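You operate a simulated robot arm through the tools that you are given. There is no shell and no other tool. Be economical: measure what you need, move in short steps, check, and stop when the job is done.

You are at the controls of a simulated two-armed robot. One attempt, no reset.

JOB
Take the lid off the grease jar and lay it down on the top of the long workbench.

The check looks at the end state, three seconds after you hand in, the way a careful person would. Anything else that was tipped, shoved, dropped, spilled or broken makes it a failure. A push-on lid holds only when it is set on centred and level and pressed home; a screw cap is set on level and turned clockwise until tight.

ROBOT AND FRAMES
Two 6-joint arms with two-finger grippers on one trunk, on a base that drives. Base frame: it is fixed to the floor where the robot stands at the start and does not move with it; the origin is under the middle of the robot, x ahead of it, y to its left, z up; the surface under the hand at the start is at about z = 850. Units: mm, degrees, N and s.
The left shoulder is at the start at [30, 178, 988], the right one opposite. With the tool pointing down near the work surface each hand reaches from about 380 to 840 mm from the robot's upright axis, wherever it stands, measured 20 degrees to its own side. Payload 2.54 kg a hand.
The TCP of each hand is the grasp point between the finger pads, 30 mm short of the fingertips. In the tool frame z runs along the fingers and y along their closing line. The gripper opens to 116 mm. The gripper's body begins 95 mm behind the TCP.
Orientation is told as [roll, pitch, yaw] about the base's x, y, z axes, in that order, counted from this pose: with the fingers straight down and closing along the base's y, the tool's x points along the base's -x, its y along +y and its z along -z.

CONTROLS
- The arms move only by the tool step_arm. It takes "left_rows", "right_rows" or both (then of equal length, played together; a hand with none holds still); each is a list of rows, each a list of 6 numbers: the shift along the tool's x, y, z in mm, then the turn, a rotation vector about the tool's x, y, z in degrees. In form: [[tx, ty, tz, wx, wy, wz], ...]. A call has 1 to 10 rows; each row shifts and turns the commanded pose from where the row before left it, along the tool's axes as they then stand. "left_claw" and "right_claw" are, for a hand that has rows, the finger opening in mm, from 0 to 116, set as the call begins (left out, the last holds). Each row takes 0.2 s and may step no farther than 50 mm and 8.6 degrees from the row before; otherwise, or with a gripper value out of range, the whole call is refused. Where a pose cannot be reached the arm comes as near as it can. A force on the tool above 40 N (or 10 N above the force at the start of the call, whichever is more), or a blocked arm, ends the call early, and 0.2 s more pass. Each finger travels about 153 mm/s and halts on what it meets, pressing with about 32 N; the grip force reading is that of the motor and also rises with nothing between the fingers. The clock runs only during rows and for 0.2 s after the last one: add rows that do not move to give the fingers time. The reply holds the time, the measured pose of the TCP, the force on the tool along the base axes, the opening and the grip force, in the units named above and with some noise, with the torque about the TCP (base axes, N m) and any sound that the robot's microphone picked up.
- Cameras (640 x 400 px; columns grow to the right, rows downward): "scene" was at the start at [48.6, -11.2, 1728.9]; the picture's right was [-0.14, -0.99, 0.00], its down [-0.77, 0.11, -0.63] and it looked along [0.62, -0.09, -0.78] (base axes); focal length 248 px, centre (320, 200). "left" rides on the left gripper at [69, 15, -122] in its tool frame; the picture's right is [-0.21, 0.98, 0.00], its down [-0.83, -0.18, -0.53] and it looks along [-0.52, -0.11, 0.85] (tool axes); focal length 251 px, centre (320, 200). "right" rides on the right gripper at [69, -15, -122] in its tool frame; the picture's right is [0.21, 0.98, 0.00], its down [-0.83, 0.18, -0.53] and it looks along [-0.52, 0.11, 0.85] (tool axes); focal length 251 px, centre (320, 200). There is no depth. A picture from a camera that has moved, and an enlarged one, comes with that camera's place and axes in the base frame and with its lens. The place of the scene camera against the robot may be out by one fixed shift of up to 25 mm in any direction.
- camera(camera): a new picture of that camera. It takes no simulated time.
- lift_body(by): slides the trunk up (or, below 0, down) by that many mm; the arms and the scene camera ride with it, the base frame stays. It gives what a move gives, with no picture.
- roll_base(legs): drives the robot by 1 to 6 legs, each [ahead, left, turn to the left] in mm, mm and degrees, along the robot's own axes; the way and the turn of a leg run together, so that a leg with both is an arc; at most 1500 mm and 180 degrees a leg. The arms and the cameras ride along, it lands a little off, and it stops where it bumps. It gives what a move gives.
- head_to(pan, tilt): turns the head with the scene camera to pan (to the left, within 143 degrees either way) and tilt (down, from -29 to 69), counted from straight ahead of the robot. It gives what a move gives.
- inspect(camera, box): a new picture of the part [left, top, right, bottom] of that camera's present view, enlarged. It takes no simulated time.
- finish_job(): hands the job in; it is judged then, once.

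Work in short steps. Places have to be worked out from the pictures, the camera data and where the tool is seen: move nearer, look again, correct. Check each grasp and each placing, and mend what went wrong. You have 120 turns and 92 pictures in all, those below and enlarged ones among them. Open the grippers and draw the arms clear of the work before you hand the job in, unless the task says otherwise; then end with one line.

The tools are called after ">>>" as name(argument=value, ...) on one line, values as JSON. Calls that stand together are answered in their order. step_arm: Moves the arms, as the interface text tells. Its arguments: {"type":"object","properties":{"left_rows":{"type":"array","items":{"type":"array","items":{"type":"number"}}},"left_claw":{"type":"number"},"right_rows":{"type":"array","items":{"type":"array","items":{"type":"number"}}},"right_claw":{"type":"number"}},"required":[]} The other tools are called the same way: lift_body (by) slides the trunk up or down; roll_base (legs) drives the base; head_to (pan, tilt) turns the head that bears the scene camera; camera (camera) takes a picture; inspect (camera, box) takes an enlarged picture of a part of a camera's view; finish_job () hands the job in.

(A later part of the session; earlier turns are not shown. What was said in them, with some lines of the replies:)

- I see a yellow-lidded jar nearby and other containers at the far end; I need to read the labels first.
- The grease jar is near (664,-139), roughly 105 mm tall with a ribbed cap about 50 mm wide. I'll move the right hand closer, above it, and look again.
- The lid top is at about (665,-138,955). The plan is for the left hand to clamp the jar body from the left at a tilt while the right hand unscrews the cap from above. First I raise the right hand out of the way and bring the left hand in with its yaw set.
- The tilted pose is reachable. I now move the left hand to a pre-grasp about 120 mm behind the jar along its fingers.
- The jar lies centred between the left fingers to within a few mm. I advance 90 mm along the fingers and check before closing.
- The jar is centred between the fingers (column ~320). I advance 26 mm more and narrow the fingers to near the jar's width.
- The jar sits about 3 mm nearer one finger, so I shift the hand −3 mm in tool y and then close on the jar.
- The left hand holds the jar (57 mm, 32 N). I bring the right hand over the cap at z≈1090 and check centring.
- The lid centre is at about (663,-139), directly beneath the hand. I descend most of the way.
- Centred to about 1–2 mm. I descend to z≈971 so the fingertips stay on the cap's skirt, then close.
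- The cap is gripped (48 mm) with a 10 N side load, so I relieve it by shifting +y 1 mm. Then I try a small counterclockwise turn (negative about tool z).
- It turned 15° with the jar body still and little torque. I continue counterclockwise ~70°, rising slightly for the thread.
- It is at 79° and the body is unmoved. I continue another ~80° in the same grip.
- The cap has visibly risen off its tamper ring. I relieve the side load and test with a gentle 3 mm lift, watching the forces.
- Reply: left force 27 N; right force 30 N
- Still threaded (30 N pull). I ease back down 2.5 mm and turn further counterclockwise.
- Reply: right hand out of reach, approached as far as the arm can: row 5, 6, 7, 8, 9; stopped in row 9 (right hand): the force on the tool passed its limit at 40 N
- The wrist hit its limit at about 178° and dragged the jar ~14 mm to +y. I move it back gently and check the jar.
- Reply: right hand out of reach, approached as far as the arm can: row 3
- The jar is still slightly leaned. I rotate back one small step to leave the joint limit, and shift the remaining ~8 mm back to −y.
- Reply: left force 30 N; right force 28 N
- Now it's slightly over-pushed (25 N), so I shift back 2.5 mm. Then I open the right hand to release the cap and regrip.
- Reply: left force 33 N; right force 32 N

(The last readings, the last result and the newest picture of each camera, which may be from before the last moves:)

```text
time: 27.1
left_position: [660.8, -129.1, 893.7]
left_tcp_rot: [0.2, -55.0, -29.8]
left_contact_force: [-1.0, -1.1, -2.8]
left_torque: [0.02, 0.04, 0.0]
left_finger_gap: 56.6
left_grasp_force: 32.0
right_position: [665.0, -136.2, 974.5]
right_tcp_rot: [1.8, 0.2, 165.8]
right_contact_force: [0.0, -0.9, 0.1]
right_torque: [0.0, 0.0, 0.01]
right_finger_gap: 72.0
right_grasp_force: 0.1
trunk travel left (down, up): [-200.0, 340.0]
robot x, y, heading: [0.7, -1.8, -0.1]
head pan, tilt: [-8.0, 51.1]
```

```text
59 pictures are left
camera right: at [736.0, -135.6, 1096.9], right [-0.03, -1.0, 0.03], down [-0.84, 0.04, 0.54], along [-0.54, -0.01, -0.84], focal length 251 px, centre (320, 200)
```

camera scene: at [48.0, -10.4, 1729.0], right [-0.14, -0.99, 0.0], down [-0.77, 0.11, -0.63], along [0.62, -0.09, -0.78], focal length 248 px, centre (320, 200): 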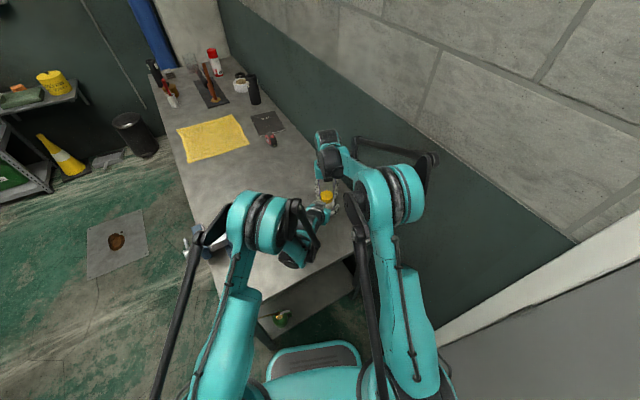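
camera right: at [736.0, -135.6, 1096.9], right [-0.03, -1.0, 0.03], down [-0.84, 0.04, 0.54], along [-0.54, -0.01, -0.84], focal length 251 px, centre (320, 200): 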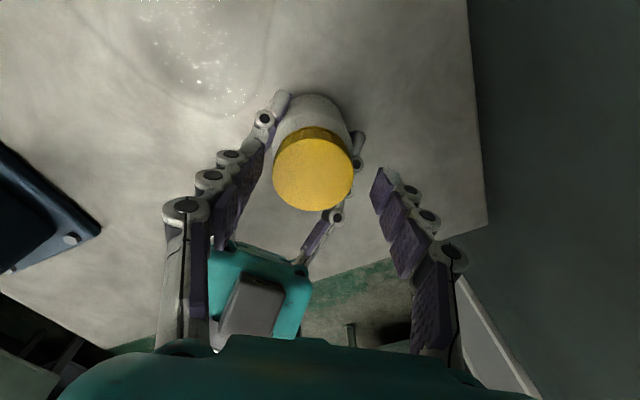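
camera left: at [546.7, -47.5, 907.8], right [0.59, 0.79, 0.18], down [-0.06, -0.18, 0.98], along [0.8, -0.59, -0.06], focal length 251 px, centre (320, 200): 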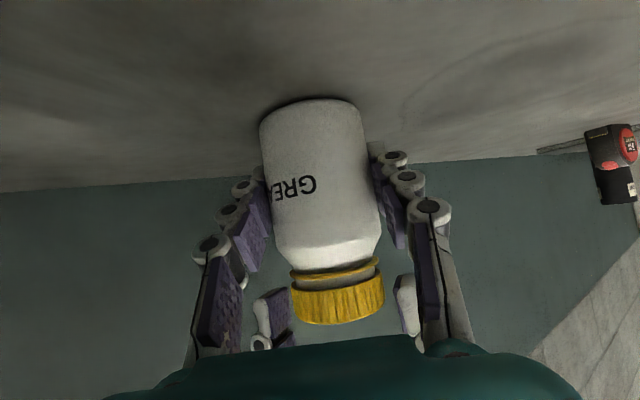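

The jar is upright and released. I lift the right hand clear of the cap, level it, and rotate back clockwise to regain wrist travel.

>>> step_arm(right_rows=[[0, 0, -20, 0, 0, 0], [0, 0, -20, -1.7, 0, 0], [0, 0, 0, 0, 0, 8.4], [0, 0, 0, 0, 0, 8.4], [0, 0, 0, 0, 0, 8.4], [0, 0, 0, 0, 0, 8.4], [0, 0, 0, 0, 0, 8.4], [0, 0, 0, 0, 0, 8.4], [0, 0, 0, 0, 0, 8.4], [0, 0, 0, 0, 0, 8.4]])

>>> step_arm(right_rows=[[0, 0, 0, 0, 0, 8.4], [0, 0, 0, 0, 0, 8.4], [0, 0, 0, 0, 0, 8.4], [0, 0, 0, 0, 0, 8.4], [0, 0, 0, 0, 0, 8.4], [0, 0, 0, 0, 0, 8.4], [0, 0, 0, 0, 0, 8.4], [0, 0, 0, 0, 0, 8.4], [0, 0, 0, 0, 0, 8.4], [0, 0, 0, 0, 0, 8.4]])

>>> step_arm(right_rows=[[0, 0, 0, 0, 0, 8.4], [0, 0, 0, 0, 0, 8.4], [0, 0, 0, 0, 0, 8.4], [0, 0, 0, 0, 0, 0]])

>>> camera(camera="right")

>>> camera(camera="scene")

```text
time: 29.3
left_position: [660.1, -131.0, 893.2]
left_tcp_rot: [0.1, -54.9, -29.9]
left_contact_force: [0.3, -0.2, -2.3]
left_torque: [0.0, 0.03, -0.02]
left_finger_gap: 56.5
left_grasp_force: 31.9
right_position: [664.6, -133.2, 1014.4]
right_tcp_rot: [1.1, 3.2, 98.6]
right_contact_force: [-0.2, 0.0, 0.6]
right_torque: [-0.03, -0.02, 0.0]
right_finger_gap: 72.1
right_grasp_force: 0.0
trunk travel left (down, up): [-200.0, 340.0]
robot x, y, heading: [-0.9, 3.5, -0.2]
head pan, tilt: [-8.0, 51.1]
```

```text
time: 31.5
left_position: [659.2, -129.8, 893.9]
left_tcp_rot: [0.0, -55.0, -29.9]
left_contact_force: [-0.1, -0.9, -2.6]
left_torque: [0.01, 0.02, 0.0]
left_finger_gap: 56.9
left_grasp_force: 31.9
right_position: [663.9, -133.0, 1015.3]
right_tcp_rot: [-3.1, 1.4, 14.5]
right_contact_force: [-0.3, 0.4, -0.3]
right_torque: [0.01, -0.01, 0.01]
right_finger_gap: 71.9
right_grasp_force: 0.1
trunk travel left (down, up): [-200.0, 340.0]
robot x, y, heading: [0.5, -1.6, -0.2]
head pan, tilt: [-8.0, 51.1]
```

```text
time: 32.5
left_position: [659.7, -130.8, 894.6]
left_tcp_rot: [0.1, -55.0, -29.9]
left_contact_force: [0.1, 0.0, -2.7]
left_torque: [0.0, 0.0, 0.02]
left_finger_gap: 56.5
left_grasp_force: 32.1
right_position: [663.6, -134.1, 1014.5]
right_tcp_rot: [-3.4, -0.1, -10.6]
right_contact_force: [0.4, 0.4, 0.1]
right_torque: [0.01, 0.01, 0.02]
right_finger_gap: 72.0
right_grasp_force: 0.1
trunk travel left (down, up): [-200.0, 340.0]
robot x, y, heading: [0.1, 2.6, -0.2]
head pan, tilt: [-8.0, 51.1]
```

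```text
58 pictures are left
camera right: at [595.2, -129.9, 1137.5], right [-0.03, 1.0, -0.06], down [0.85, 0.06, 0.52], along [0.53, -0.03, -0.85], focal length 251 px, centre (320, 200)
```

right: 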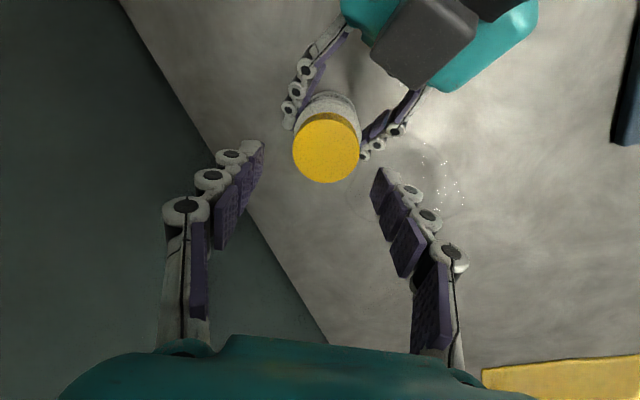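

```text
57 pictures are left
camera scene: at [49.1, -11.3, 1728.8], right [-0.14, -0.99, 0.0], down [-0.77, 0.11, -0.63], along [0.62, -0.09, -0.78], focal length 248 px, centre (320, 200)
```

scene: 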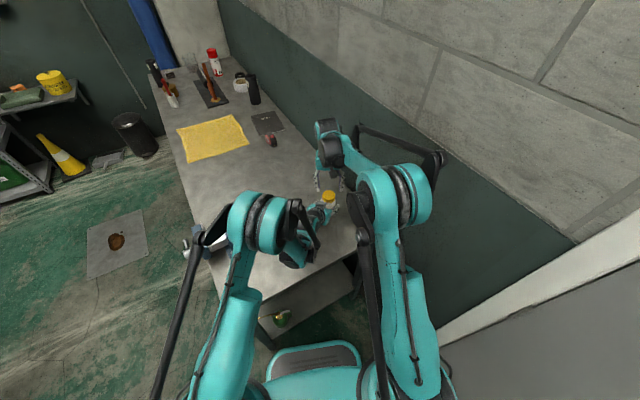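

I levelled with the wrong sign, so I correct the 3.4° tilt and rotate on to about −70° yaw.

>>> step_arm(right_rows=[[0, 0, 0, -3.4, 0, 0], [0, 0, 0, 0, 0, 8.4], [0, 0, 0, 0, 0, 8.4], [0, 0, 0, 0, 0, 8.4], [0, 0, 0, 0, 0, 8.4], [0, 0, 0, 0, 0, 8.4], [0, 0, 0, 0, 0, 8.4], [0, 0, 0, 0, 0, 8.4], [0, 0, 0, 0, 0, 0]])

>>> camera(camera="right")

>>> camera(camera="left")

```text
time: 34.5
left_position: [659.0, -129.7, 893.7]
left_tcp_rot: [0.2, -55.0, -29.9]
left_contact_force: [0.2, 0.3, -2.4]
left_torque: [0.0, 0.01, -0.01]
left_finger_gap: 56.9
left_grasp_force: 32.2
right_position: [664.4, -133.3, 1016.0]
right_tcp_rot: [-0.1, 0.1, -69.4]
right_contact_force: [0.0, 0.1, 0.3]
right_torque: [0.01, 0.0, -0.03]
right_finger_gap: 72.2
right_grasp_force: 0.1
trunk travel left (down, up): [-200.0, 340.0]
robot x, y, heading: [0.6, -1.2, 0.3]
head pan, tilt: [-8.0, 51.1]
```

```text
56 pictures are left
camera right: at [626.5, -75.4, 1137.0], right [0.84, 0.54, 0.0], down [0.46, -0.71, 0.53], along [0.29, -0.45, -0.85], focal length 251 px, centre (320, 200)
```

right: 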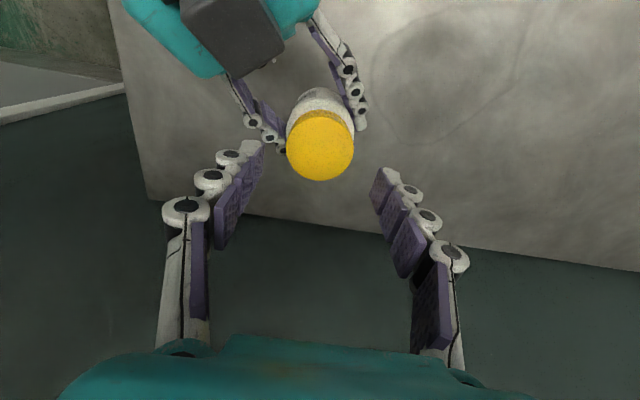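

```text
55 pictures are left
camera left: at [546.4, -48.2, 907.7], right [0.59, 0.79, 0.18], down [-0.06, -0.18, 0.98], along [0.8, -0.59, -0.06], focal length 251 px, centre (320, 200)
```

left: 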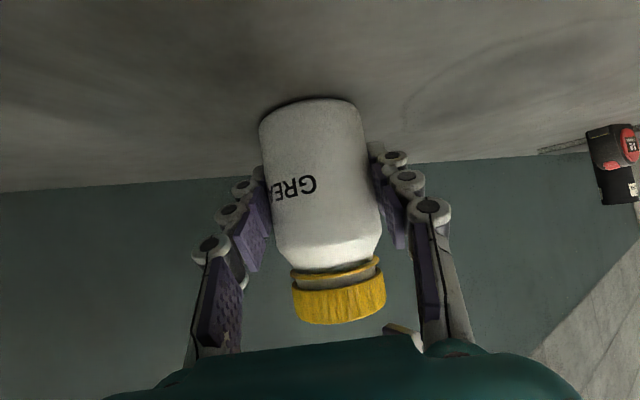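

The cap stays centred under the hand in all views. I go down to z≈975 (same grip height) and close.

>>> step_arm(right_rows=[[0, 0, 20, 0, 0, 0], [0, 0, 20, 0, 0, 0], [0, 0, 0, 0, 0, 0]])

>>> step_arm(right_rows=[[0, 0, 0, 0, 0, 0], [0, 0, 0, 0, 0, 0], [0, 0, 0, 0, 0, 0]], right_claw=42)

>>> inspect(camera="left", box=[240, 230, 440, 355])

```text
time: 35.3
left_position: [661.1, -131.1, 894.2]
left_tcp_rot: [0.2, -54.8, -29.9]
left_contact_force: [-0.5, 0.1, -2.6]
left_torque: [-0.01, 0.02, -0.01]
left_finger_gap: 56.7
left_grasp_force: 32.2
right_position: [665.9, -133.0, 974.1]
right_tcp_rot: [0.0, 0.0, -69.2]
right_contact_force: [0.0, -0.3, -0.2]
right_torque: [0.01, 0.02, 0.01]
right_finger_gap: 72.0
right_grasp_force: 0.1
trunk travel left (down, up): [-200.0, 340.0]
robot x, y, heading: [-2.5, -1.9, -0.0]
head pan, tilt: [-8.0, 51.1]
```

```text
time: 36.1
left_position: [660.4, -130.2, 892.9]
left_tcp_rot: [0.1, -55.0, -29.8]
left_contact_force: [11.9, 0.7, -5.6]
left_torque: [-0.07, 0.58, 0.02]
left_finger_gap: 56.8
left_grasp_force: 32.1
right_position: [665.5, -132.9, 973.9]
right_tcp_rot: [0.0, 0.1, -69.4]
right_contact_force: [-11.3, -1.4, 2.8]
right_torque: [-0.04, 0.36, 0.0]
right_finger_gap: 48.0
right_grasp_force: 32.0
trunk travel left (down, up): [-200.0, 340.0]
robot x, y, heading: [1.1, -1.8, -0.0]
head pan, tilt: [-8.0, 51.1]
```

```text
3.20 times, centred on (340, 292) of left
camera zoom: at [546.7, -48.0, 907.7], right [0.59, 0.79, 0.18], down [-0.06, -0.18, 0.98], along [0.8, -0.59, -0.06], focal length 805 px, centre (256, -96)
```

zoom: 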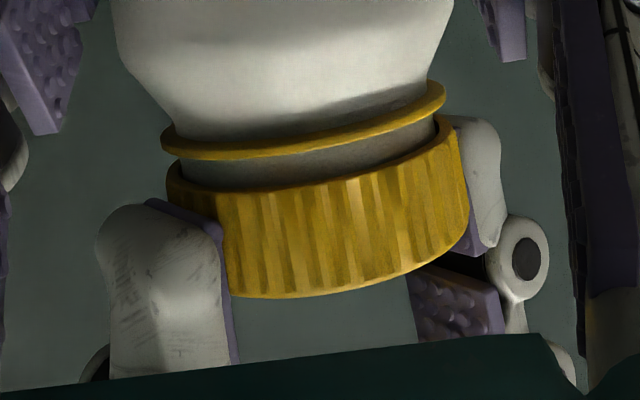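

Good grip. I relieve the x-load by 1 mm and turn counterclockwise 72°, rising slightly.

>>> step_arm(right_rows=[[0.4, -1.1, 0, 0, 0, 0], [0, 0, -0.1, 0, 0, -8], [0, 0, -0.1, 0, 0, -8], [0, 0, -0.1, 0, 0, -8], [0, 0, -0.1, 0, 0, -8], [0, 0, -0.1, 0, 0, -8], [0, 0, -0.1, 0, 0, -8], [0, 0, -0.1, 0, 0, -8], [0, 0, -0.1, 0, 0, -8], [0, 0, -0.1, 0, 0, -8]])

>>> inspect(camera="left", box=[240, 230, 440, 355])

```text
time: 38.3
left_position: [660.1, -130.7, 893.5]
left_tcp_rot: [0.0, -54.9, -30.0]
left_contact_force: [-17.9, 2.4, 0.8]
left_torque: [0.09, -0.48, -0.02]
left_finger_gap: 56.5
left_grasp_force: 31.9
right_position: [664.0, -133.2, 975.9]
right_tcp_rot: [0.0, -0.1, 2.9]
right_contact_force: [16.5, -1.4, -2.5]
right_torque: [-0.2, -0.9, 0.04]
right_finger_gap: 47.9
right_grasp_force: 31.7
trunk travel left (down, up): [-200.0, 340.0]
robot x, y, heading: [3.2, 0.1, 0.0]
head pan, tilt: [-8.0, 51.1]
```

```text
3.20 times, centred on (340, 292) of left
camera zoom: at [546.1, -48.4, 907.8], right [0.59, 0.79, 0.18], down [-0.06, -0.18, 0.98], along [0.8, -0.59, -0.06], focal length 805 px, centre (256, -96)
```

zoom: 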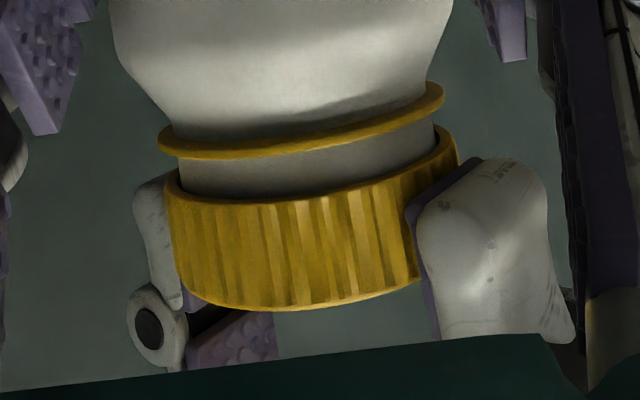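

The cap keeps rising. I relieve the load (+x 1.5 mm) and turn another 72°.

>>> step_arm(right_rows=[[-1.5, 0, 0, 0, 0, 0], [0, 0, -0.1, 0, 0, -8], [0, 0, -0.1, 0, 0, -8], [0, 0, -0.1, 0, 0, -8], [0, 0, -0.1, 0, 0, -8], [0, 0, -0.1, 0, 0, -8], [0, 0, -0.1, 0, 0, -8], [0, 0, -0.1, 0, 0, -8], [0, 0, -0.1, 0, 0, -8], [0, 0, -0.1, 0, 0, -8]])

>>> inspect(camera="left", box=[240, 230, 440, 355])

```text
time: 40.5
left_position: [659.2, -131.3, 893.5]
left_tcp_rot: [-0.1, -55.0, -29.9]
left_contact_force: [7.4, -10.8, -3.0]
left_torque: [0.63, 0.41, 0.12]
left_finger_gap: 56.3
left_grasp_force: 31.8
right_position: [665.2, -133.1, 978.0]
right_tcp_rot: [-0.1, 0.0, 75.0]
right_contact_force: [-7.1, 11.3, 0.4]
right_torque: [0.32, 0.22, -0.14]
right_finger_gap: 48.1
right_grasp_force: 31.9
trunk travel left (down, up): [-200.0, 340.0]
robot x, y, heading: [-0.2, 0.6, -0.1]
head pan, tilt: [-8.0, 51.1]
```

```text
3.20 times, centred on (340, 292) of left
camera zoom: at [546.5, -48.5, 907.7], right [0.59, 0.79, 0.18], down [-0.06, -0.18, 0.98], along [0.8, -0.59, -0.06], focal length 805 px, centre (256, -96)
```

zoom: 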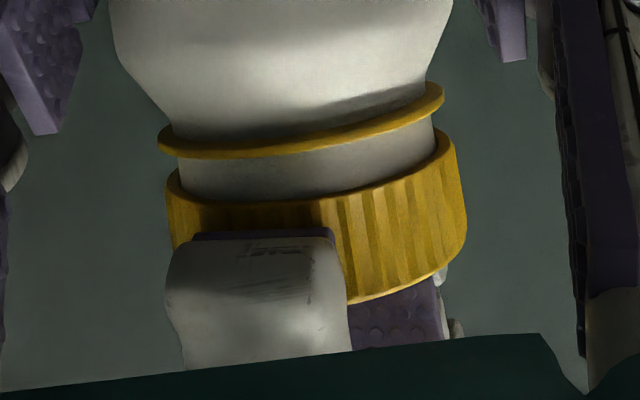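

Total turn is about 300°. I turn another 64° and then test a small lift.

>>> step_arm(right_rows=[[0, 0, 0, 0, 0, -8], [0, 0, -0.1, 0, 0, -8], [0, 0, -0.1, 0, 0, -8], [0, 0, -0.1, 0, 0, -8], [0, 0, -0.1, 0, 0, -8], [0, 0, -0.1, 0, 0, -8], [0, 0, -0.1, 0, 0, -8], [0, 0, -0.1, 0, 0, -8], [0, 0, 0, 0, 0, 0]])

>>> step_arm(right_rows=[[0, 0, -1, 0, 0, 0], [0, 0, -1, 0, 0, 0], [0, 0, 0, 0, 0, 0]])

>>> inspect(camera="left", box=[240, 230, 440, 355])

```text
time: 42.5
left_position: [658.9, -130.9, 893.2]
left_tcp_rot: [0.1, -54.8, -30.0]
left_contact_force: [2.7, -7.2, -4.3]
left_torque: [0.42, 0.19, 0.06]
left_finger_gap: 56.8
left_grasp_force: 32.3
right_position: [664.3, -134.2, 978.1]
right_tcp_rot: [-0.1, 0.1, 138.8]
right_contact_force: [-2.3, 7.1, 0.5]
right_torque: [0.24, 0.08, -0.09]
right_finger_gap: 47.9
right_grasp_force: 32.1
trunk travel left (down, up): [-200.0, 340.0]
robot x, y, heading: [3.1, -2.4, 0.1]
head pan, tilt: [-8.0, 51.1]
```

```text
time: 43.3
left_position: [660.5, -131.7, 893.0]
left_tcp_rot: [0.0, -54.8, -29.9]
left_contact_force: [2.9, -4.5, 0.2]
left_torque: [0.35, 0.25, 0.01]
left_finger_gap: 56.9
left_grasp_force: 32.3
right_position: [665.6, -134.4, 980.0]
right_tcp_rot: [0.0, 0.1, 138.7]
right_contact_force: [-3.3, 5.9, -2.9]
right_torque: [0.07, 0.11, -0.05]
right_finger_gap: 47.8
right_grasp_force: 32.2
trunk travel left (down, up): [-200.0, 340.0]
robot x, y, heading: [2.8, 0.9, -0.3]
head pan, tilt: [-8.0, 51.1]
```

```text
3.20 times, centred on (340, 292) of left
camera zoom: at [546.4, -48.1, 907.7], right [0.59, 0.79, 0.18], down [-0.06, -0.18, 0.98], along [0.8, -0.59, -0.06], focal length 805 px, centre (256, -96)
```

zoom: 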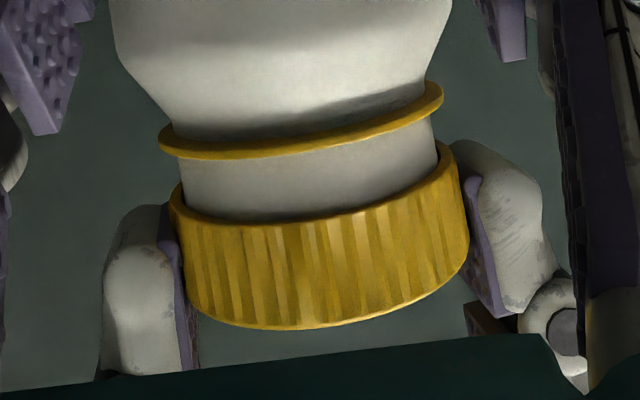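

Lifting 2 mm now meets almost no resistance and the cap rose with it, so it is off the thread. I lift it slowly.

>>> step_arm(right_rows=[[0, 0, -2, 0, 0, 0], [0, 0, -2, 0, 0, 0], [0, 0, -2, 0, 0, 0], [0, 0, -2, 0, 0, 0], [0, 0, 0, 0, 0, 0]])

>>> inspect(camera="left", box=[240, 230, 440, 355])

```text
time: 44.5
left_position: [659.5, -130.1, 893.5]
left_tcp_rot: [0.0, -54.8, -29.9]
left_contact_force: [0.3, -0.3, -2.5]
left_torque: [-0.02, 0.01, 0.01]
left_finger_gap: 56.5
left_grasp_force: 31.5
right_position: [664.6, -132.8, 987.3]
right_tcp_rot: [0.0, 0.0, 138.8]
right_contact_force: [0.2, 0.1, -0.5]
right_torque: [-0.01, -0.02, 0.0]
right_finger_gap: 47.8
right_grasp_force: 32.0
trunk travel left (down, up): [-200.0, 340.0]
robot x, y, heading: [-0.3, -0.1, 0.1]
head pan, tilt: [-8.0, 51.1]
```

```text
3.20 times, centred on (340, 292) of left
camera zoom: at [546.4, -48.1, 907.7], right [0.59, 0.79, 0.18], down [-0.06, -0.18, 0.98], along [0.8, -0.59, -0.06], focal length 805 px, centre (256, -96)
```

zoom: 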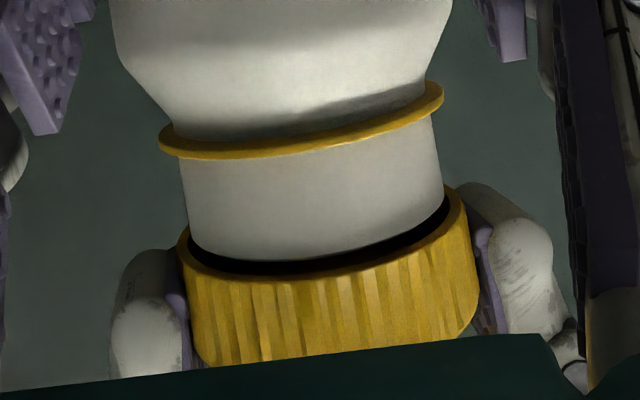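

The cap is off. I lift it 65 mm, turn the wrist back to ~90° yaw, and move it to a clear patch beyond the jar at about (785,-135).

>>> step_arm(right_rows=[[0, 0, -22, 0, 0, 0], [0, 0, -22, 0, 0, 0], [0, 0, -21, 0, 0, 0], [0, 0, 0, 0, 0, 8.1], [0, 0, 0, 0, 0, 8.1], [0, 0, 0, 0, 0, 8.1], [0, 0, 0, 0, 0, 8.1], [0, 0, 0, 0, 0, 8.1], [0, 0, 0, 0, 0, 8.1]])

>>> step_arm(right_rows=[[0.5, -30, 0, 0, 0, 0], [0.5, -30, 0, 0, 0, 0], [0.5, -30, 0, 0, 0, 0], [0.5, -30, 0, 0, 0, 0], [0, 0, 0, 0, 0, 0]])

>>> camera(camera="right")

>>> camera(camera="scene")

```text
time: 46.5
left_position: [660.7, -130.7, 892.4]
left_tcp_rot: [0.1, -54.9, -29.9]
left_contact_force: [-0.1, -0.4, -3.1]
left_torque: [0.0, 0.03, -0.01]
left_finger_gap: 56.6
left_grasp_force: 32.3
right_position: [665.3, -132.8, 1052.9]
right_tcp_rot: [0.0, -0.1, 89.9]
right_contact_force: [-0.4, 0.1, 1.0]
right_torque: [0.01, 0.05, 0.0]
right_finger_gap: 48.0
right_grasp_force: 31.6
trunk travel left (down, up): [-200.0, 340.0]
robot x, y, heading: [0.7, 1.0, -0.2]
head pan, tilt: [-8.0, 51.1]
```

```text
time: 47.7
left_position: [659.7, -131.4, 893.3]
left_tcp_rot: [0.1, -54.8, -29.9]
left_contact_force: [0.0, 0.4, -2.3]
left_torque: [0.02, 0.02, -0.01]
left_finger_gap: 56.6
left_grasp_force: 32.1
right_position: [785.5, -135.7, 1053.3]
right_tcp_rot: [-0.1, 0.0, 90.0]
right_contact_force: [-0.3, 0.4, 1.4]
right_torque: [0.02, -0.04, -0.01]
right_finger_gap: 47.8
right_grasp_force: 32.4
trunk travel left (down, up): [-200.0, 340.0]
robot x, y, heading: [-0.4, -0.4, -0.4]
head pan, tilt: [-8.0, 51.1]
```

```text
49 pictures are left
camera right: at [801.1, -205.6, 1175.7], right [-0.98, -0.22, 0.0], down [-0.18, 0.83, 0.53], along [-0.11, 0.52, -0.85], focal length 251 px, centre (320, 200)
```

right: 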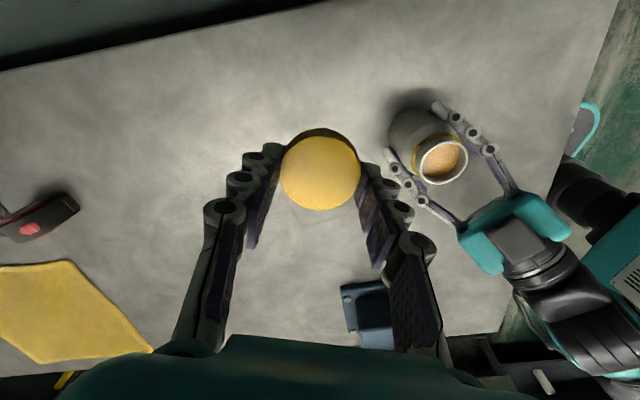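

```text
48 pictures are left
camera scene: at [48.5, -11.4, 1728.9], right [-0.14, -0.99, 0.0], down [-0.77, 0.11, -0.63], along [0.62, -0.09, -0.78], focal length 248 px, centre (320, 200)
```

scene: 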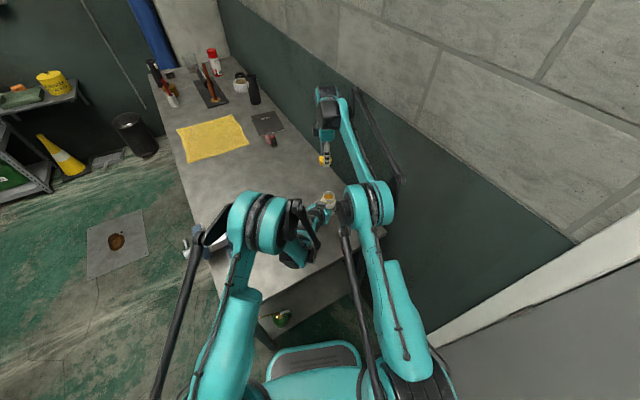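

The lid is held and the jar is open and upright. The bench below the lid is clear, so I descend to about z=900 and then slowly to contact.

>>> step_arm(right_rows=[[0, 0, 38, 0, 0, 0], [0, 0, 38, 0, 0, 0], [0, 0, 38, 0, 0, 0], [0, 0, 38, 0, 0, 0], [0, 0, 0, 0, 0, 0]])

>>> camera(camera="right")

>>> step_arm(right_rows=[[0, 0, 2, 0, 0, 0], [0, 0, 2, 0, 0, 0], [0, 0, 2, 0, 0, 0], [0, 0, 2, 0, 0, 0], [0, 0, 2, 0, 0, 0], [0, 0, 2, 0, 0, 0], [0, 0, 2, 0, 0, 0]])

```text
time: 48.9
left_position: [659.0, -129.5, 893.2]
left_tcp_rot: [0.2, -55.0, -29.9]
left_contact_force: [0.3, 0.4, -3.5]
left_torque: [0.02, 0.02, -0.01]
left_finger_gap: 56.7
left_grasp_force: 32.2
right_position: [785.3, -134.4, 900.5]
right_tcp_rot: [0.0, 0.1, 90.1]
right_contact_force: [0.1, 0.5, 0.4]
right_torque: [-0.01, -0.04, 0.01]
right_finger_gap: 47.7
right_grasp_force: 32.3
trunk travel left (down, up): [-200.0, 340.0]
robot x, y, heading: [3.4, 0.9, 0.0]
head pan, tilt: [-8.0, 51.1]
```

```text
47 pictures are left
camera right: at [800.1, -205.1, 1022.7], right [-0.98, -0.22, 0.0], down [-0.18, 0.83, 0.53], along [-0.11, 0.52, -0.85], focal length 251 px, centre (320, 200)
```

right: 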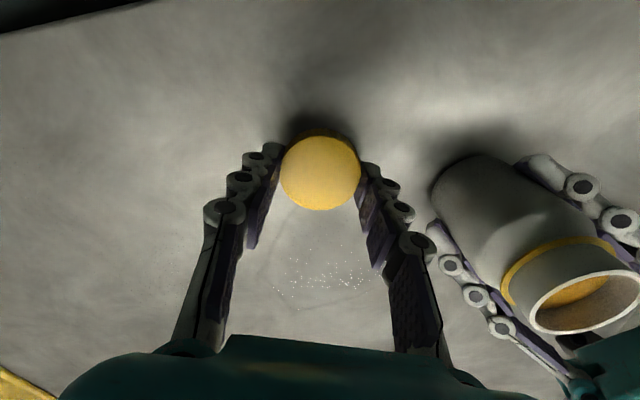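

```text
time: 50.5
left_position: [660.1, -132.2, 893.9]
left_tcp_rot: [0.2, -54.9, -29.9]
left_contact_force: [0.1, -0.4, -1.7]
left_torque: [0.0, 0.0, 0.01]
left_finger_gap: 56.6
left_grasp_force: 31.9
right_position: [785.3, -135.9, 886.8]
right_tcp_rot: [0.0, -0.1, 90.1]
right_contact_force: [0.4, 0.0, -0.2]
right_torque: [0.0, 0.03, 0.01]
right_finger_gap: 47.8
right_grasp_force: 32.2
trunk travel left (down, up): [-200.0, 340.0]
robot x, y, heading: [2.1, 1.3, 0.1]
head pan, tilt: [-8.0, 51.1]
```

No contact yet at 886.8; I keep descending 1 mm per row until force appears.

>>> step_arm(right_rows=[[0, 0, 1, 0, 0, 0], [0, 0, 1, 0, 0, 0], [0, 0, 1, 0, 0, 0], [0, 0, 1, 0, 0, 0], [0, 0, 0, 0, 0, 0]])

>>> step_arm(right_rows=[[0, 0, 1, 0, 0, 0], [0, 0, 1, 0, 0, 0], [0, 0, 0, 0, 0, 0]])

```text
time: 51.7
left_position: [660.0, -130.5, 893.3]
left_tcp_rot: [0.1, -54.8, -29.9]
left_contact_force: [0.3, -0.2, -2.9]
left_torque: [0.02, -0.02, 0.01]
left_finger_gap: 56.6
left_grasp_force: 32.1
right_position: [784.6, -135.9, 882.8]
right_tcp_rot: [-0.1, -0.1, 90.1]
right_contact_force: [0.5, 0.4, 1.8]
right_torque: [-0.05, 0.03, 0.03]
right_finger_gap: 47.8
right_grasp_force: 32.0
trunk travel left (down, up): [-200.0, 340.0]
robot x, y, heading: [-0.4, 3.3, -0.0]
head pan, tilt: [-8.0, 51.1]
```

```text
time: 52.5
left_position: [659.5, -129.9, 894.1]
left_tcp_rot: [0.1, -54.9, -29.9]
left_contact_force: [-0.5, 0.9, -2.5]
left_torque: [-0.01, -0.02, 0.02]
left_finger_gap: 56.6
left_grasp_force: 31.7
right_position: [785.5, -135.5, 882.8]
right_tcp_rot: [-0.2, 0.2, 90.2]
right_contact_force: [8.0, 0.1, 20.9]
right_torque: [-0.4, -0.09, 0.12]
right_finger_gap: 47.9
right_grasp_force: 31.9
trunk travel left (down, up): [-200.0, 340.0]
robot x, y, heading: [0.8, -2.7, 0.0]
head pan, tilt: [-8.0, 51.1]
```

Contact is at 882.8 with 21 N. I back off 1 mm and open gently.

>>> step_arm(right_rows=[[0, 0, -1.5, 0, 0, 0], [0, 0, 0, 0, 0, 0]])

>>> step_arm(right_rows=[[0, 0, 0, 0, 0, 0], [0, 0, 0, 0, 0, 0], [0, 0, 0, 0, 0, 0]], right_claw=70)

>>> step_arm(right_rows=[[0, 0, -10, 0, 0, 0], [0, 0, -20, 0, 0, 0], [0, 0, -40, 0, 0, 0], [0, 0, -40, 0, 0, 0], [0, 0, -40, 0, 0, 0], [0, 0, 0, 0, 0, 0]])

>>> camera(camera="right")

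```text
time: 53.1
left_position: [660.3, -130.3, 893.7]
left_tcp_rot: [0.2, -55.0, -29.9]
left_contact_force: [-0.3, 0.6, -3.0]
left_torque: [0.05, -0.01, -0.03]
left_finger_gap: 56.7
left_grasp_force: 32.3
right_position: [784.3, -135.1, 881.5]
right_tcp_rot: [0.0, 0.0, 90.1]
right_contact_force: [1.0, 1.4, 7.0]
right_torque: [-0.11, -0.02, 0.02]
right_finger_gap: 48.0
right_grasp_force: 32.2
trunk travel left (down, up): [-200.0, 340.0]
robot x, y, heading: [0.1, -1.4, 0.0]
head pan, tilt: [-8.0, 51.1]
```

```text
time: 53.9
left_position: [659.6, -130.5, 893.6]
left_tcp_rot: [0.1, -54.9, -29.9]
left_contact_force: [0.4, -0.4, -1.9]
left_torque: [0.02, -0.01, -0.02]
left_finger_gap: 56.4
left_grasp_force: 32.1
right_position: [784.4, -136.5, 882.5]
right_tcp_rot: [0.0, 0.0, 90.2]
right_contact_force: [0.1, 0.3, -0.6]
right_torque: [0.01, 0.03, 0.02]
right_finger_gap: 70.1
right_grasp_force: 0.0
trunk travel left (down, up): [-200.0, 340.0]
robot x, y, heading: [4.6, -1.3, -0.2]
head pan, tilt: [-8.0, 51.1]
```

```text
time: 55.3
left_position: [660.1, -130.7, 894.1]
left_tcp_rot: [-0.1, -54.9, -29.9]
left_contact_force: [0.4, 0.1, -2.6]
left_torque: [0.0, 0.03, 0.0]
left_finger_gap: 56.6
left_grasp_force: 32.0
right_position: [785.0, -133.9, 1030.6]
right_tcp_rot: [0.0, 0.1, 90.2]
right_contact_force: [0.1, -0.9, -0.5]
right_torque: [0.01, 0.01, 0.04]
right_finger_gap: 69.7
right_grasp_force: 0.1
trunk travel left (down, up): [-200.0, 340.0]
robot x, y, heading: [2.3, -1.5, 0.3]
head pan, tilt: [-8.0, 51.1]
```

```text
46 pictures are left
camera right: at [800.5, -203.4, 1152.8], right [-0.98, -0.22, 0.0], down [-0.18, 0.83, 0.53], along [-0.11, 0.52, -0.85], focal length 251 px, centre (320, 200)
```

right: 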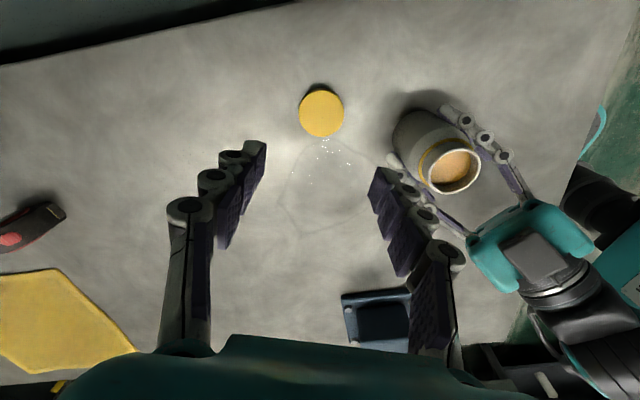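

The lid lies on the bench. The left hand reads −2.5 N, so the jar may hang a little. I lower it by 1 mm steps until it bears on the bench.

>>> step_arm(left_rows=[[0.82, 0, 0.57, 0, 0, 0], [0, 0, 0, 0, 0, 0]])

>>> inspect(camera="right", box=[370, 80, 530, 180])

>>> camera(camera="left")

```text
time: 55.9
left_position: [659.9, -129.3, 893.7]
left_tcp_rot: [0.2, -55.1, -29.9]
left_contact_force: [2.2, 1.5, 7.1]
left_torque: [0.1, 0.05, 0.0]
left_finger_gap: 56.6
left_grasp_force: 32.0
right_position: [783.3, -133.3, 1030.4]
right_tcp_rot: [-0.2, 0.0, 90.1]
right_contact_force: [0.3, 0.6, -0.2]
right_torque: [-0.01, 0.02, -0.01]
right_finger_gap: 70.1
right_grasp_force: 0.1
trunk travel left (down, up): [-200.0, 340.0]
robot x, y, heading: [-5.1, 3.2, 0.0]
head pan, tilt: [-8.0, 51.1]
```

```text
4.00 times, centred on (450, 130) of right
camera zoom: at [799.9, -203.1, 1153.1], right [-0.98, -0.22, 0.0], down [-0.18, 0.83, 0.53], along [-0.11, 0.52, -0.85], focal length 1006 px, centre (-200, 480)
```

zoom: 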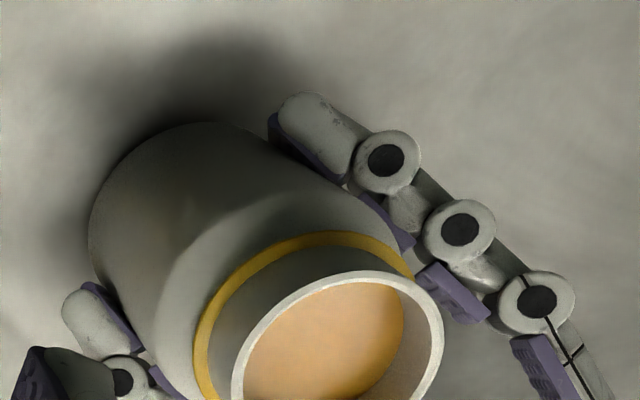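

```text
44 pictures are left
camera left: at [546.0, -48.2, 907.3], right [0.59, 0.79, 0.18], down [-0.06, -0.18, 0.98], along [0.8, -0.59, -0.06], focal length 251 px, centre (320, 200)
```

left: 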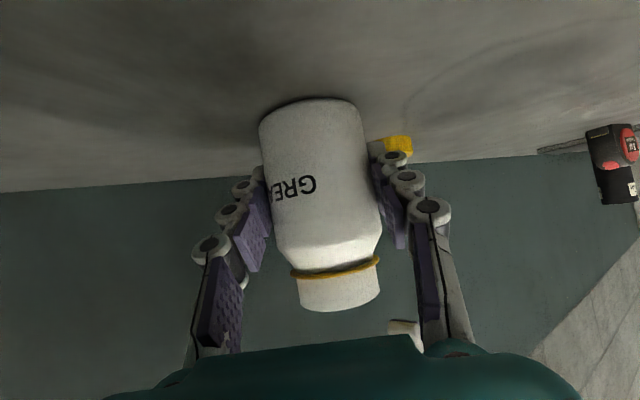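

The jar now rests on the bench (+7 N). I open the left fingers a little, check, then open wide.

>>> step_arm(left_rows=[[-0.4, 0, -0.3, 0, 0, 0], [0, 0, 0, 0, 0, 0]], left_claw=64)

>>> step_arm(left_rows=[[0, 0, 0, 0, 0, 0], [0, 0, 0, 0, 0, 0], [0, 0, 0, 0, 0, 0]], left_claw=100)

>>> camera(camera="left")

```text
time: 56.5
left_position: [659.2, -131.5, 893.7]
left_tcp_rot: [0.1, -54.9, -29.9]
left_contact_force: [0.5, 0.3, 0.2]
left_torque: [0.01, -0.02, 0.0]
left_finger_gap: 64.1
left_grasp_force: 0.1
right_position: [784.8, -133.8, 1030.1]
right_tcp_rot: [-0.1, 0.0, 90.1]
right_contact_force: [0.1, 0.2, 0.5]
right_torque: [0.01, -0.01, 0.01]
right_finger_gap: 70.1
right_grasp_force: 0.1
trunk travel left (down, up): [-200.0, 340.0]
robot x, y, heading: [1.3, -0.5, 0.2]
head pan, tilt: [-8.0, 51.1]
```

```text
time: 57.3
left_position: [660.1, -130.3, 893.5]
left_tcp_rot: [0.1, -55.0, -29.9]
left_contact_force: [-0.2, 0.5, -0.1]
left_torque: [-0.01, -0.01, 0.02]
left_finger_gap: 100.0
left_grasp_force: 0.1
right_position: [783.8, -133.6, 1030.3]
right_tcp_rot: [-0.1, 0.0, 90.1]
right_contact_force: [0.1, 0.1, 0.2]
right_torque: [0.02, -0.03, 0.01]
right_finger_gap: 70.0
right_grasp_force: 0.1
trunk travel left (down, up): [-200.0, 340.0]
robot x, y, heading: [-0.7, 0.8, 0.0]
head pan, tilt: [-8.0, 51.1]
```

```text
43 pictures are left
camera left: at [546.1, -48.3, 907.5], right [0.59, 0.79, 0.18], down [-0.06, -0.18, 0.98], along [0.8, -0.59, -0.06], focal length 251 px, centre (320, 200)
```

left: 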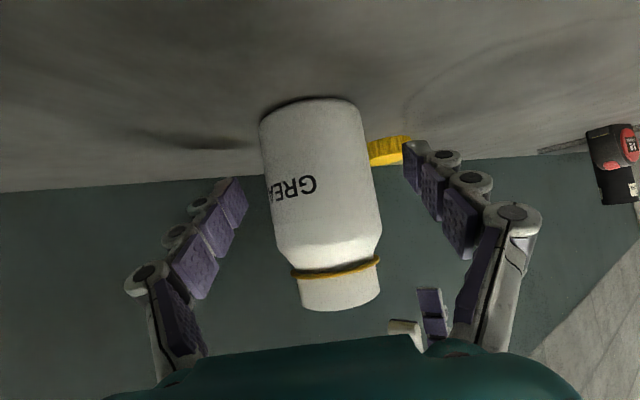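

The jar stands freely and is clear of both fingers. I withdraw the left hand straight back along its fingers and raise the right hand.

>>> step_arm(left_rows=[[0, 0, -30, 0, 0, 0], [0, 0, -35, 0, 0, 0], [0, 0, -35, 0, 0, 0], [0, 0, -35, 0, 0, 0], [0, 0, -35, 0, 0, 0]], right_rows=[[0, 0, -30, 0, 0, 0], [0, 0, -30, 0, 0, 0], [0, 0, -30, 0, 0, 0], [0, 0, 0, 0, 0, 0], [0, 0, 0, 0, 0, 0]])

>>> camera(camera="left")

>>> camera(camera="right")

>>> camera(camera="scene")

```text
time: 58.5
left_position: [538.3, -59.4, 992.5]
left_tcp_rot: [0.2, -54.9, -29.9]
left_contact_force: [-0.3, 0.7, 0.2]
left_torque: [-0.03, 0.01, 0.0]
left_finger_gap: 100.1
left_grasp_force: 0.2
right_position: [774.9, -135.2, 1110.5]
right_tcp_rot: [-0.1, -0.1, 90.1]
right_contact_force: [-1.3, 0.3, 0.3]
right_torque: [0.0, -0.05, -0.04]
right_finger_gap: 70.0
right_grasp_force: 0.1
right hand out of reach, approached as far as the arm can: row 2, 3
trunk travel left (down, up): [-200.0, 340.0]
robot x, y, heading: [-1.6, 0.2, 0.3]
head pan, tilt: [-8.0, 51.1]
```

```text
42 pictures are left
camera left: at [424.5, 22.6, 1007.3], right [0.59, 0.79, 0.18], down [-0.06, -0.18, 0.98], along [0.8, -0.59, -0.06], focal length 251 px, centre (320, 200)
```

left: 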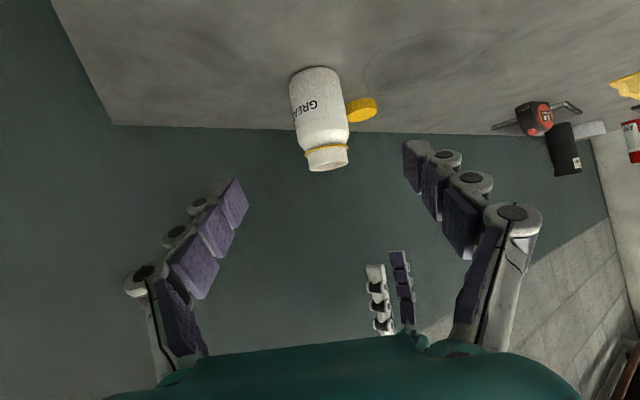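

```text
41 pictures are left
camera right: at [789.8, -204.3, 1233.3], right [-0.98, -0.22, 0.0], down [-0.18, 0.83, 0.53], along [-0.11, 0.52, -0.85], focal length 251 px, centre (320, 200)
```

right: 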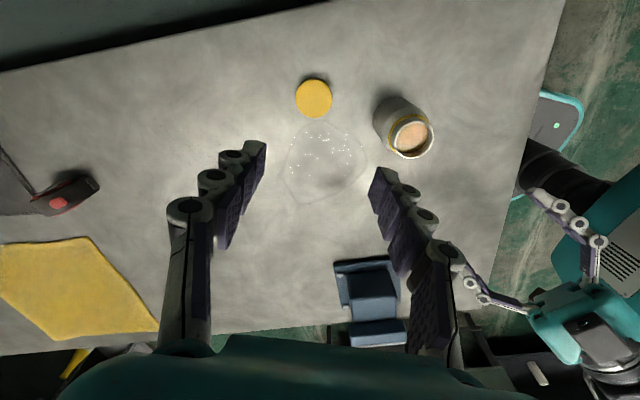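

```text
40 pictures are left
camera scene: at [46.5, -10.7, 1728.9], right [-0.14, -0.99, 0.0], down [-0.77, 0.11, -0.63], along [0.62, -0.09, -0.78], focal length 248 px, centre (320, 200)
```

scene: 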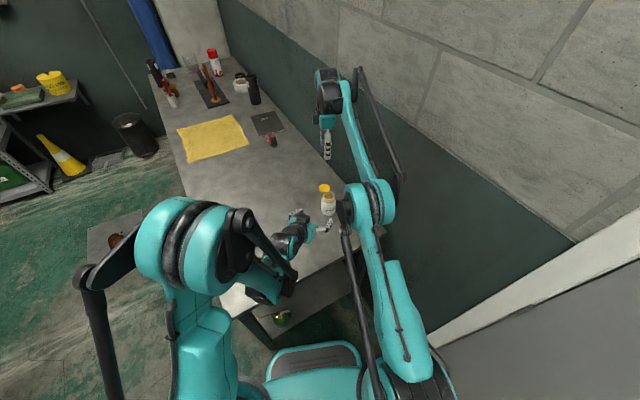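

The jar stands upright and open, the lid lies flat on the bench, both grippers are open and both arms are clear. I hand the job in.

>>> finish_job()

```text
The job is handed in.
```

I unscrewed the grease jar's lid and laid it flat, open side down, on the long workbench about 120 mm beyond the jar; the jar is upright and open about 5 mm from where it stood, and nothing else was touched.
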